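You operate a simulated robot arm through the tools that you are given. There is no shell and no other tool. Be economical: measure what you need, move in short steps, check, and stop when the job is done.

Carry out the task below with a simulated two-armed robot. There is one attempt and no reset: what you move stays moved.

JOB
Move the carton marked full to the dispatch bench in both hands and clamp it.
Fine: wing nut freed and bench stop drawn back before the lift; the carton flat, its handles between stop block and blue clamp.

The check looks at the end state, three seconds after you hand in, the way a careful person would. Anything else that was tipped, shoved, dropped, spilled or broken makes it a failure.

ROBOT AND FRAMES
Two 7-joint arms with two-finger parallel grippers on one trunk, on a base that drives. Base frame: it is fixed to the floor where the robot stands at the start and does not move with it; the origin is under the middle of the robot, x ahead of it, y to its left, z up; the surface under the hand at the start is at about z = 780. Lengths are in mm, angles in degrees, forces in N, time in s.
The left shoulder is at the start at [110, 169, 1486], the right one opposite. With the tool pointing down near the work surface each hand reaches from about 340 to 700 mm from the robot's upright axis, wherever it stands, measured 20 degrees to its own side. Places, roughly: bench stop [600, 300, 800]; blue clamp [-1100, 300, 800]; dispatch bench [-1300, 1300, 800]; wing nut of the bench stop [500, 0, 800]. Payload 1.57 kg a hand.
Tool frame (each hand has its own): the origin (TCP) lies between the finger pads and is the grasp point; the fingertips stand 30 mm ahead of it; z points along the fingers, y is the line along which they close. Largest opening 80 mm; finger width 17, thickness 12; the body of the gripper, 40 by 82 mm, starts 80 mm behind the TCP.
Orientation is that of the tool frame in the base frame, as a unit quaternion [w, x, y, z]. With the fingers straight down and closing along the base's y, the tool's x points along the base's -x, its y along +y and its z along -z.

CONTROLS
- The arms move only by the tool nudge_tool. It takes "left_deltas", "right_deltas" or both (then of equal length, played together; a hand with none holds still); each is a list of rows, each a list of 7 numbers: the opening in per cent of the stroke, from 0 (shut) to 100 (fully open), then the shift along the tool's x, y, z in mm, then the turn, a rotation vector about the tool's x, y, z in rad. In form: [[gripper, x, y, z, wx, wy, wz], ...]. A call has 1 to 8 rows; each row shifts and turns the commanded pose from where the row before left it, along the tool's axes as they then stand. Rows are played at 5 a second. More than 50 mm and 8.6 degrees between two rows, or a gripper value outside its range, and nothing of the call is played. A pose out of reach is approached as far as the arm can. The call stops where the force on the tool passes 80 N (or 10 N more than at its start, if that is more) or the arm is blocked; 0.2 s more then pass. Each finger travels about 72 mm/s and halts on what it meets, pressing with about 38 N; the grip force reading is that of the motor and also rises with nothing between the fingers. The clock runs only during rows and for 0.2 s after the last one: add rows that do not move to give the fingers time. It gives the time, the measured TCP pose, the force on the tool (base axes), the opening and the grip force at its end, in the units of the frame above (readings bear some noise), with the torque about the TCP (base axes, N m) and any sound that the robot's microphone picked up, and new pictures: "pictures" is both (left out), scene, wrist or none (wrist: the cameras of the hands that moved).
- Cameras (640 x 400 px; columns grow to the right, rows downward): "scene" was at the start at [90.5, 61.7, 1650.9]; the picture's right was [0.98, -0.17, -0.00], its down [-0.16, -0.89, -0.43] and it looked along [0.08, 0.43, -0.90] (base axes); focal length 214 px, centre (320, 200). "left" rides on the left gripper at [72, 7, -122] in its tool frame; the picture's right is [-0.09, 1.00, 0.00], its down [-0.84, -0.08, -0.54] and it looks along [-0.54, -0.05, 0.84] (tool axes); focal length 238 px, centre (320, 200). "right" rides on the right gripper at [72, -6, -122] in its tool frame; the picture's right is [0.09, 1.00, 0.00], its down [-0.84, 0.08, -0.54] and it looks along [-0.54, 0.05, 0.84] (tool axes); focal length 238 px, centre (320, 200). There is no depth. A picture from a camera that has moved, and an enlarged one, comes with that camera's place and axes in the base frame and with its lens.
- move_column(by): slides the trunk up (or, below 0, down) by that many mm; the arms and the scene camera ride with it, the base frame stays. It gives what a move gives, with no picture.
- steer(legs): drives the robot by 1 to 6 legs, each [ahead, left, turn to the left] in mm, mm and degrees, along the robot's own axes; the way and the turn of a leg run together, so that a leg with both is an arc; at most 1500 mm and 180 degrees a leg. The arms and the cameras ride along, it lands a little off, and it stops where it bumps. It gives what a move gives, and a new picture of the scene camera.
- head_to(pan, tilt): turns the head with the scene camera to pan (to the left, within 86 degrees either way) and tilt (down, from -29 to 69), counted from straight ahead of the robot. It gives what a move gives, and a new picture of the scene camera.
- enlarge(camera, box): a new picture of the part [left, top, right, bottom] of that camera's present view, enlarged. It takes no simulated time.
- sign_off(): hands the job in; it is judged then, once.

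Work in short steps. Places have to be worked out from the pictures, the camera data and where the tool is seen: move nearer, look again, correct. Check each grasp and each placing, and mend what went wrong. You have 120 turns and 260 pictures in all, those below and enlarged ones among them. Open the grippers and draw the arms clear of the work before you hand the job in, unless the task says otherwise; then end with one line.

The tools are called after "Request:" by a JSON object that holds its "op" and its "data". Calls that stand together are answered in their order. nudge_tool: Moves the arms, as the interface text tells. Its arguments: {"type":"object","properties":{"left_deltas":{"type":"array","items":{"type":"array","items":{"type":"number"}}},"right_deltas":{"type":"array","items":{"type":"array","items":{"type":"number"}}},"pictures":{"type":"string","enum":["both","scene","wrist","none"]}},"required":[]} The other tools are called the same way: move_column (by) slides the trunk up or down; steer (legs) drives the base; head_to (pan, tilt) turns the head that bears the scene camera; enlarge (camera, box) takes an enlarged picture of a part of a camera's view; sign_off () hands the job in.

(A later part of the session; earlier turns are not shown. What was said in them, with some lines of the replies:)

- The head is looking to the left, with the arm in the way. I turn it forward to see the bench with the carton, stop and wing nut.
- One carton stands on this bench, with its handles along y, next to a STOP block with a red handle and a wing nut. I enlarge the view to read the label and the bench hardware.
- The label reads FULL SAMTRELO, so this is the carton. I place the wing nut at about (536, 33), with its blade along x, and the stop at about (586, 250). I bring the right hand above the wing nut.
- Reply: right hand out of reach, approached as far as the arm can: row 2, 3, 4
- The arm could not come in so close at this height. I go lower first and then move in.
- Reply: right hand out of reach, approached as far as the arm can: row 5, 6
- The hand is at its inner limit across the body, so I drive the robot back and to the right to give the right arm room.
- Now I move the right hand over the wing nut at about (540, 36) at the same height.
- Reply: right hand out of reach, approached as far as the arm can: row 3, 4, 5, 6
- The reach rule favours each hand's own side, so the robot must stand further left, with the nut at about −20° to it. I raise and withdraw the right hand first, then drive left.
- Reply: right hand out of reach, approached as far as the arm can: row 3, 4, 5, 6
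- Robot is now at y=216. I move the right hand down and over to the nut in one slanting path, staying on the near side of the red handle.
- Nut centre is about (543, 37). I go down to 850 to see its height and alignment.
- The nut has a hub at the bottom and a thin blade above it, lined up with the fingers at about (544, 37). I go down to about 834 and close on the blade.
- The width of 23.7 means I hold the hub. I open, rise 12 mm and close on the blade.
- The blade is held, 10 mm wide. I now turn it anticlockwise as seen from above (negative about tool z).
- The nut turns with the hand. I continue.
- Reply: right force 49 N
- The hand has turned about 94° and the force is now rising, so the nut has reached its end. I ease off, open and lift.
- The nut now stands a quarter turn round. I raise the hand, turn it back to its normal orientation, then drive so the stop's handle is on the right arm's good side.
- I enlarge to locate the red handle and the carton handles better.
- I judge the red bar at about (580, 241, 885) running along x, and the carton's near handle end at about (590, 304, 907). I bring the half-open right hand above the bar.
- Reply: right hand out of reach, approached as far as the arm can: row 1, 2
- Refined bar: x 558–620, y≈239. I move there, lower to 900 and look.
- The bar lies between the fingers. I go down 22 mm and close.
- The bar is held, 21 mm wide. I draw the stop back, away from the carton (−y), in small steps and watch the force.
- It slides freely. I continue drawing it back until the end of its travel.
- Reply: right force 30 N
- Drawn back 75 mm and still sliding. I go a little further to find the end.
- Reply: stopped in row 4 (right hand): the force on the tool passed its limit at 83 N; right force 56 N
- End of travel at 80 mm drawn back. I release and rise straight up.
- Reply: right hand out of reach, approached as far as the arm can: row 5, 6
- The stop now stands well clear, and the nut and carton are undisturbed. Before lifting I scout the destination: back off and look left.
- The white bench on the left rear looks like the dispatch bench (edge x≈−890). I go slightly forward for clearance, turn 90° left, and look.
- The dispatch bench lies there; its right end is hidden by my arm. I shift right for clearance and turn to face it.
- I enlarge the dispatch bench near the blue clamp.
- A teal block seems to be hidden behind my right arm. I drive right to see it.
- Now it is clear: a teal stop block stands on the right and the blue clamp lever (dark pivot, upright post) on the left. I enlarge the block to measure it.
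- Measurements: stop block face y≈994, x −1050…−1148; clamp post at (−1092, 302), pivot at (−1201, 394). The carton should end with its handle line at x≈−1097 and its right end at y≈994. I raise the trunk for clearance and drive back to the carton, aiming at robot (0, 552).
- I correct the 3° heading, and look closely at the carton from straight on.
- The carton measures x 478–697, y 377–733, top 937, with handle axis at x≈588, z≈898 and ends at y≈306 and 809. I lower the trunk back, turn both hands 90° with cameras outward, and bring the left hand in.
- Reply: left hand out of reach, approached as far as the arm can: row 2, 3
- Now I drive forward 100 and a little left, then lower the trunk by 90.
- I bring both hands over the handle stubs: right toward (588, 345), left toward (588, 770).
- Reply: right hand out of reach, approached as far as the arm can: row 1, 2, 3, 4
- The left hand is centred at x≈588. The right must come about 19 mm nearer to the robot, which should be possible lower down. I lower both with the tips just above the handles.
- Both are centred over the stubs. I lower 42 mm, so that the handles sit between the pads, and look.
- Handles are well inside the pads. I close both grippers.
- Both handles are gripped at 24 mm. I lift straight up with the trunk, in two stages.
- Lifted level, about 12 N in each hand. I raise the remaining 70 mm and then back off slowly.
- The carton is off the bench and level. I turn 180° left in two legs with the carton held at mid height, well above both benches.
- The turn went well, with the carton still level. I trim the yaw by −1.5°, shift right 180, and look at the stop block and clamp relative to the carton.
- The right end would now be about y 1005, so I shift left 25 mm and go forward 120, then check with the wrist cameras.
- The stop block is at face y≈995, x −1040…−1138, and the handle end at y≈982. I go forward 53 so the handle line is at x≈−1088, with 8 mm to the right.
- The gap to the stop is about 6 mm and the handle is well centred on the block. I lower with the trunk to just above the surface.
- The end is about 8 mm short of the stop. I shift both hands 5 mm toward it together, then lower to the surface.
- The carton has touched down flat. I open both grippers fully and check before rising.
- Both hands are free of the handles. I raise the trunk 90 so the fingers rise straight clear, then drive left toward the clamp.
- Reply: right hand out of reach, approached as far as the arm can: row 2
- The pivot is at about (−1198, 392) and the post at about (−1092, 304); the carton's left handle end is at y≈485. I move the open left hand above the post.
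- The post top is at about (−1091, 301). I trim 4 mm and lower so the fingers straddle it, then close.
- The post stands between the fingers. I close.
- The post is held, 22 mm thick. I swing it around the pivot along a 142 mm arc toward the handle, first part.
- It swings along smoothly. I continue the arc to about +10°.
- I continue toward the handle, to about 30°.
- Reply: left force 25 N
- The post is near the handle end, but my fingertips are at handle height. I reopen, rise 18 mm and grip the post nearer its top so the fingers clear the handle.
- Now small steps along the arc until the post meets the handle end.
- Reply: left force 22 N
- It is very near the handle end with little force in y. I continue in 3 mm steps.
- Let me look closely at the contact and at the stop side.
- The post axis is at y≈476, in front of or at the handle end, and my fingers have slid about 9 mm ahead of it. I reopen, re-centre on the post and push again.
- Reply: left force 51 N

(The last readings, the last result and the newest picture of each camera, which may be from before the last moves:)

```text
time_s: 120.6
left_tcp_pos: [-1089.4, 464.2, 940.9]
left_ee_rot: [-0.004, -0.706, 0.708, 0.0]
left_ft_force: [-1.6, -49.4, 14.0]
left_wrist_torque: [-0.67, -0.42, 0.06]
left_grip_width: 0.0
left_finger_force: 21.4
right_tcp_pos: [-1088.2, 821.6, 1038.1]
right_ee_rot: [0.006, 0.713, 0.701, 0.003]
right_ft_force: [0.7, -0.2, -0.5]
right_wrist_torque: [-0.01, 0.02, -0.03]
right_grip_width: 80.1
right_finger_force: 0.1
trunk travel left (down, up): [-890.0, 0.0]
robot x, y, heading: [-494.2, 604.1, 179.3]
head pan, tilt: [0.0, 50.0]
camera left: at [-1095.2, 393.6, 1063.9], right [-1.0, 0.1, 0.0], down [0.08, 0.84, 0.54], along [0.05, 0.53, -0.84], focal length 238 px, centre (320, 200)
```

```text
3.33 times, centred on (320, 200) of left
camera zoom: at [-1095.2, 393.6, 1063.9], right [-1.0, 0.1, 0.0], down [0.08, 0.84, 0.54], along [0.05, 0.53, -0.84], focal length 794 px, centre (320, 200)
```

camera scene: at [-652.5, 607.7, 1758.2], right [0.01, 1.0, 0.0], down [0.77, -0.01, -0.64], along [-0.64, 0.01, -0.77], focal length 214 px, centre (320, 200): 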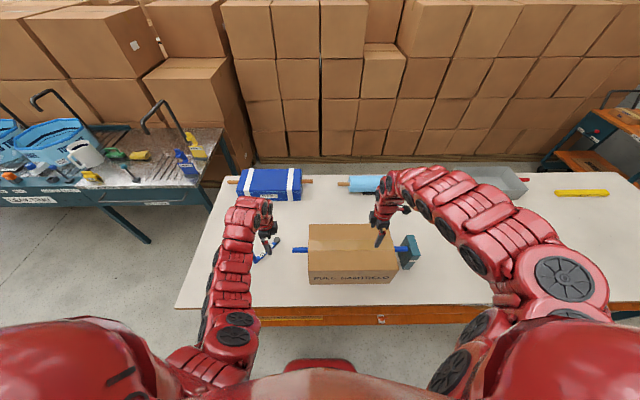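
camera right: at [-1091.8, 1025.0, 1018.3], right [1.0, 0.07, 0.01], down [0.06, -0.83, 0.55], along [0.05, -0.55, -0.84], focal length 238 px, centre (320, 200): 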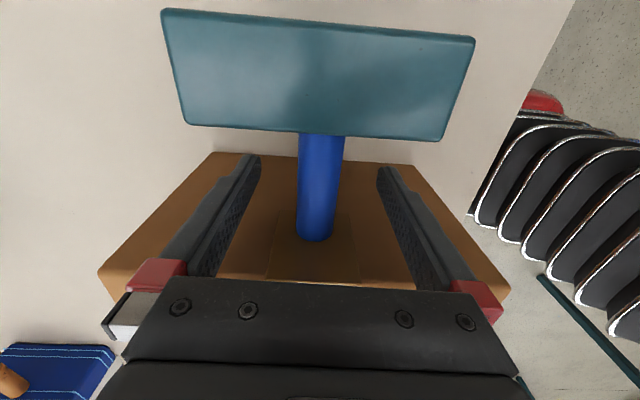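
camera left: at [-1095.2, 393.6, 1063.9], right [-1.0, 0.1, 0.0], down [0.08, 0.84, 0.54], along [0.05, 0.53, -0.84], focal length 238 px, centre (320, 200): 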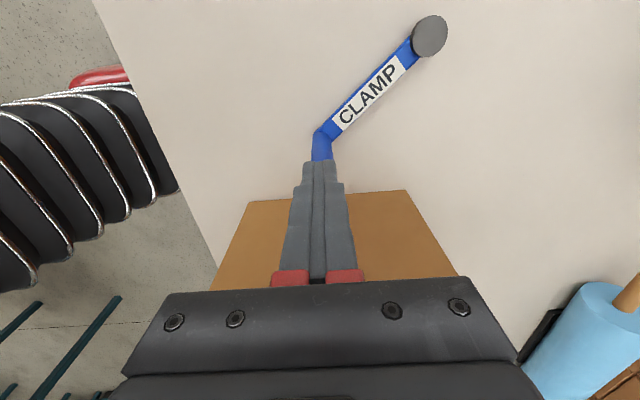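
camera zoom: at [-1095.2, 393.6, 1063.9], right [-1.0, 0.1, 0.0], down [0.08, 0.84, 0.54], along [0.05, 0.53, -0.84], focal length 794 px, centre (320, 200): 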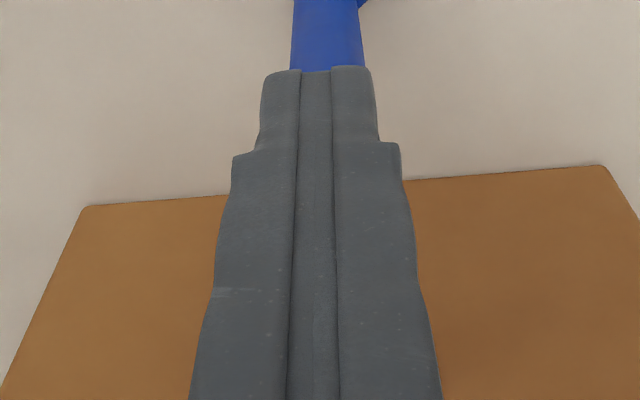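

The closed fingers now push the post from behind with 49 N and it does not yield, so it is hard against the handle end and the carton is hard against the stop. I back the hand straight off and rise clear.

Request:
{"op": "nudge_tool", "data": {"left_deltas": [[0, 15, 0, 0, 0, 0, 0], [0, 25, 0, 0, 0, 0, 0], [0, 30, 0, -15, 0, 0, 0], [0, 30, 0, -30, 0, 0, 0], [50, 20, 0, -30, 0, 0, 0], [100, 0, 0, 0, 0, 0, 0]], "pictures": "both"}}

Request:
{"op": "enlarge", "data": {"camera": "scene", "box": [230, 190, 430, 315]}}

```text
time_s: 122.0
left_tcp_pos: [-1090.1, 355.8, 1016.7]
left_ee_rot: [0.0, -0.703, 0.711, 0.001]
left_ft_force: [-0.3, 0.3, -0.6]
left_wrist_torque: [0.0, -0.01, -0.02]
left_grip_width: 78.2
left_finger_force: 0.6
right_tcp_pos: [-1089.3, 826.6, 1036.8]
right_ee_rot: [0.008, 0.714, 0.7, 0.002]
right_ft_force: [-0.2, 0.3, 0.7]
right_wrist_torque: [0.02, -0.01, -0.03]
right_grip_width: 80.1
right_finger_force: 0.1
trunk travel left (down, up): [-890.0, 0.0]
robot x, y, heading: [-498.4, 603.7, 179.2]
head pan, tilt: [0.0, 50.0]
camera scene: at [-652.4, 604.7, 1758.2], right [0.01, 1.0, 0.0], down [0.77, -0.01, -0.64], along [-0.64, 0.01, -0.77], focal length 214 px, centre (320, 200)
camera left: at [-1098.5, 283.2, 1139.1], right [-0.99, 0.1, 0.0], down [0.09, 0.83, 0.54], along [0.05, 0.54, -0.84], focal length 238 px, centre (320, 200)
```

scene: 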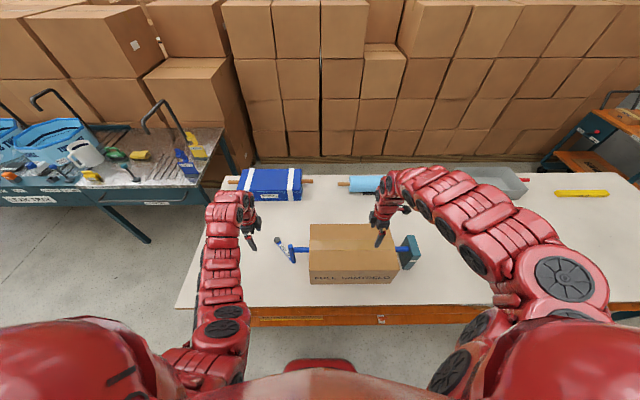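
left: 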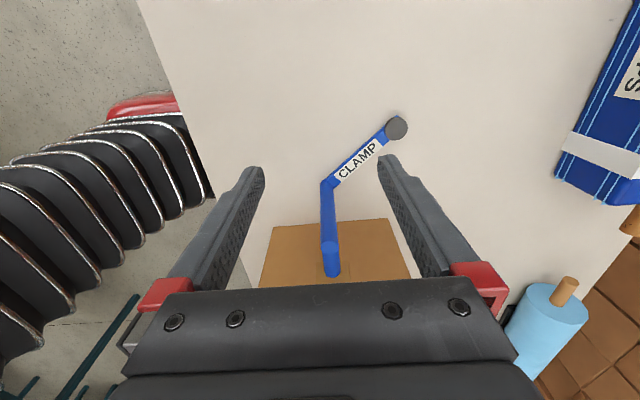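

```text
3.20 times, centred on (330, 252) of scene
camera zoom: at [-652.4, 604.7, 1758.2], right [0.01, 1.0, 0.0], down [0.77, -0.01, -0.64], along [-0.64, 0.01, -0.77], focal length 686 px, centre (288, 32)
```

zoom: 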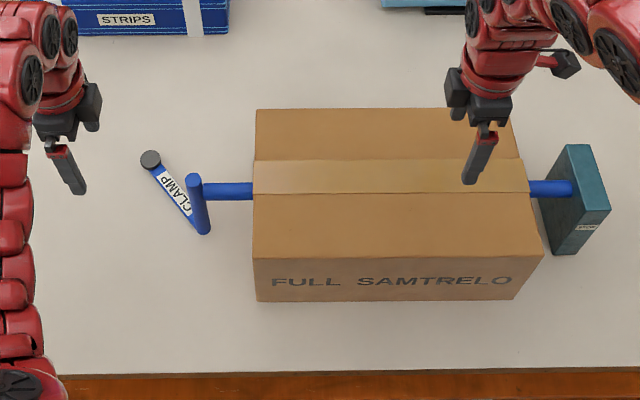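

The carton is flat, with its handles between the stop block and the clamp post. I back the robot away so both arms are clear of the bench.

Request:
{"op": "steer", "data": {"legs": [[-350, 0, 0]]}}

Request:
{"op": "enlarge", "data": {"camera": "scene", "box": [230, 140, 470, 290]}}

```text
time_s: 124.3
left_tcp_pos: [-737.7, 350.6, 1016.0]
left_ee_rot: [0.0, -0.703, 0.711, 0.0]
left_ft_force: [-0.7, -0.4, -0.5]
left_wrist_torque: [0.02, 0.01, -0.01]
left_grip_width: 80.1
left_finger_force: 0.0
right_tcp_pos: [-737.7, 821.5, 1037.9]
right_ee_rot: [0.008, 0.713, 0.701, 0.003]
right_ft_force: [-0.4, 0.0, 0.3]
right_wrist_torque: [0.01, 0.02, -0.05]
right_grip_width: 80.3
right_finger_force: 0.1
trunk travel left (down, up): [-890.0, 0.0]
robot x, y, heading: [-141.3, 596.6, 179.3]
head pan, tilt: [0.0, 50.0]
camera scene: at [-300.6, 600.9, 1758.0], right [0.01, 1.0, 0.0], down [0.77, -0.01, -0.64], along [-0.64, 0.01, -0.77], focal length 214 px, centre (320, 200)
```

scene: 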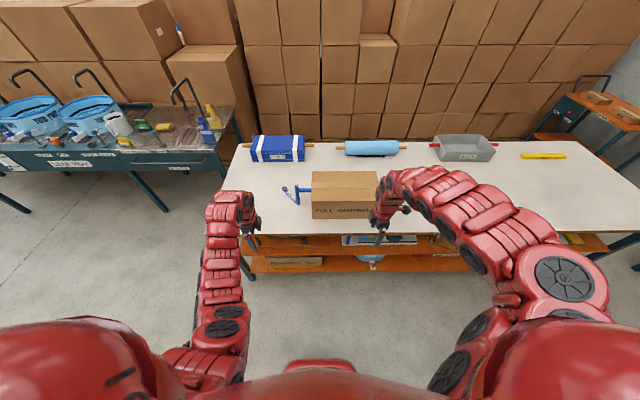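

```text
2.67 times, centred on (350, 215) of scene
camera zoom: at [-300.6, 600.9, 1758.0], right [0.01, 1.0, 0.0], down [0.77, -0.01, -0.64], along [-0.64, 0.01, -0.77], focal length 572 px, centre (240, 160)
```

zoom: 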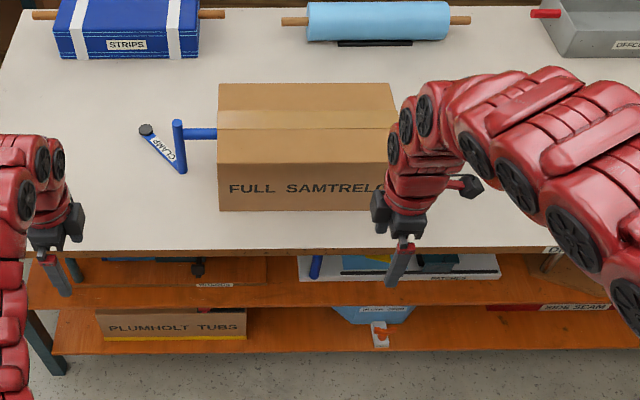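

The carton stands flat and clamped, nothing else on the bench has moved, and both open hands are clear. I hand in.

Request:
{"op": "sign_off", "data": {}}

```text
The job is handed in.
```

The carton marked FULL is on the dispatch bench, lying flat with its handles held between the stop block and the blue clamp. I freed the wing nut and drew the bench stop back before lifting it in both hands.
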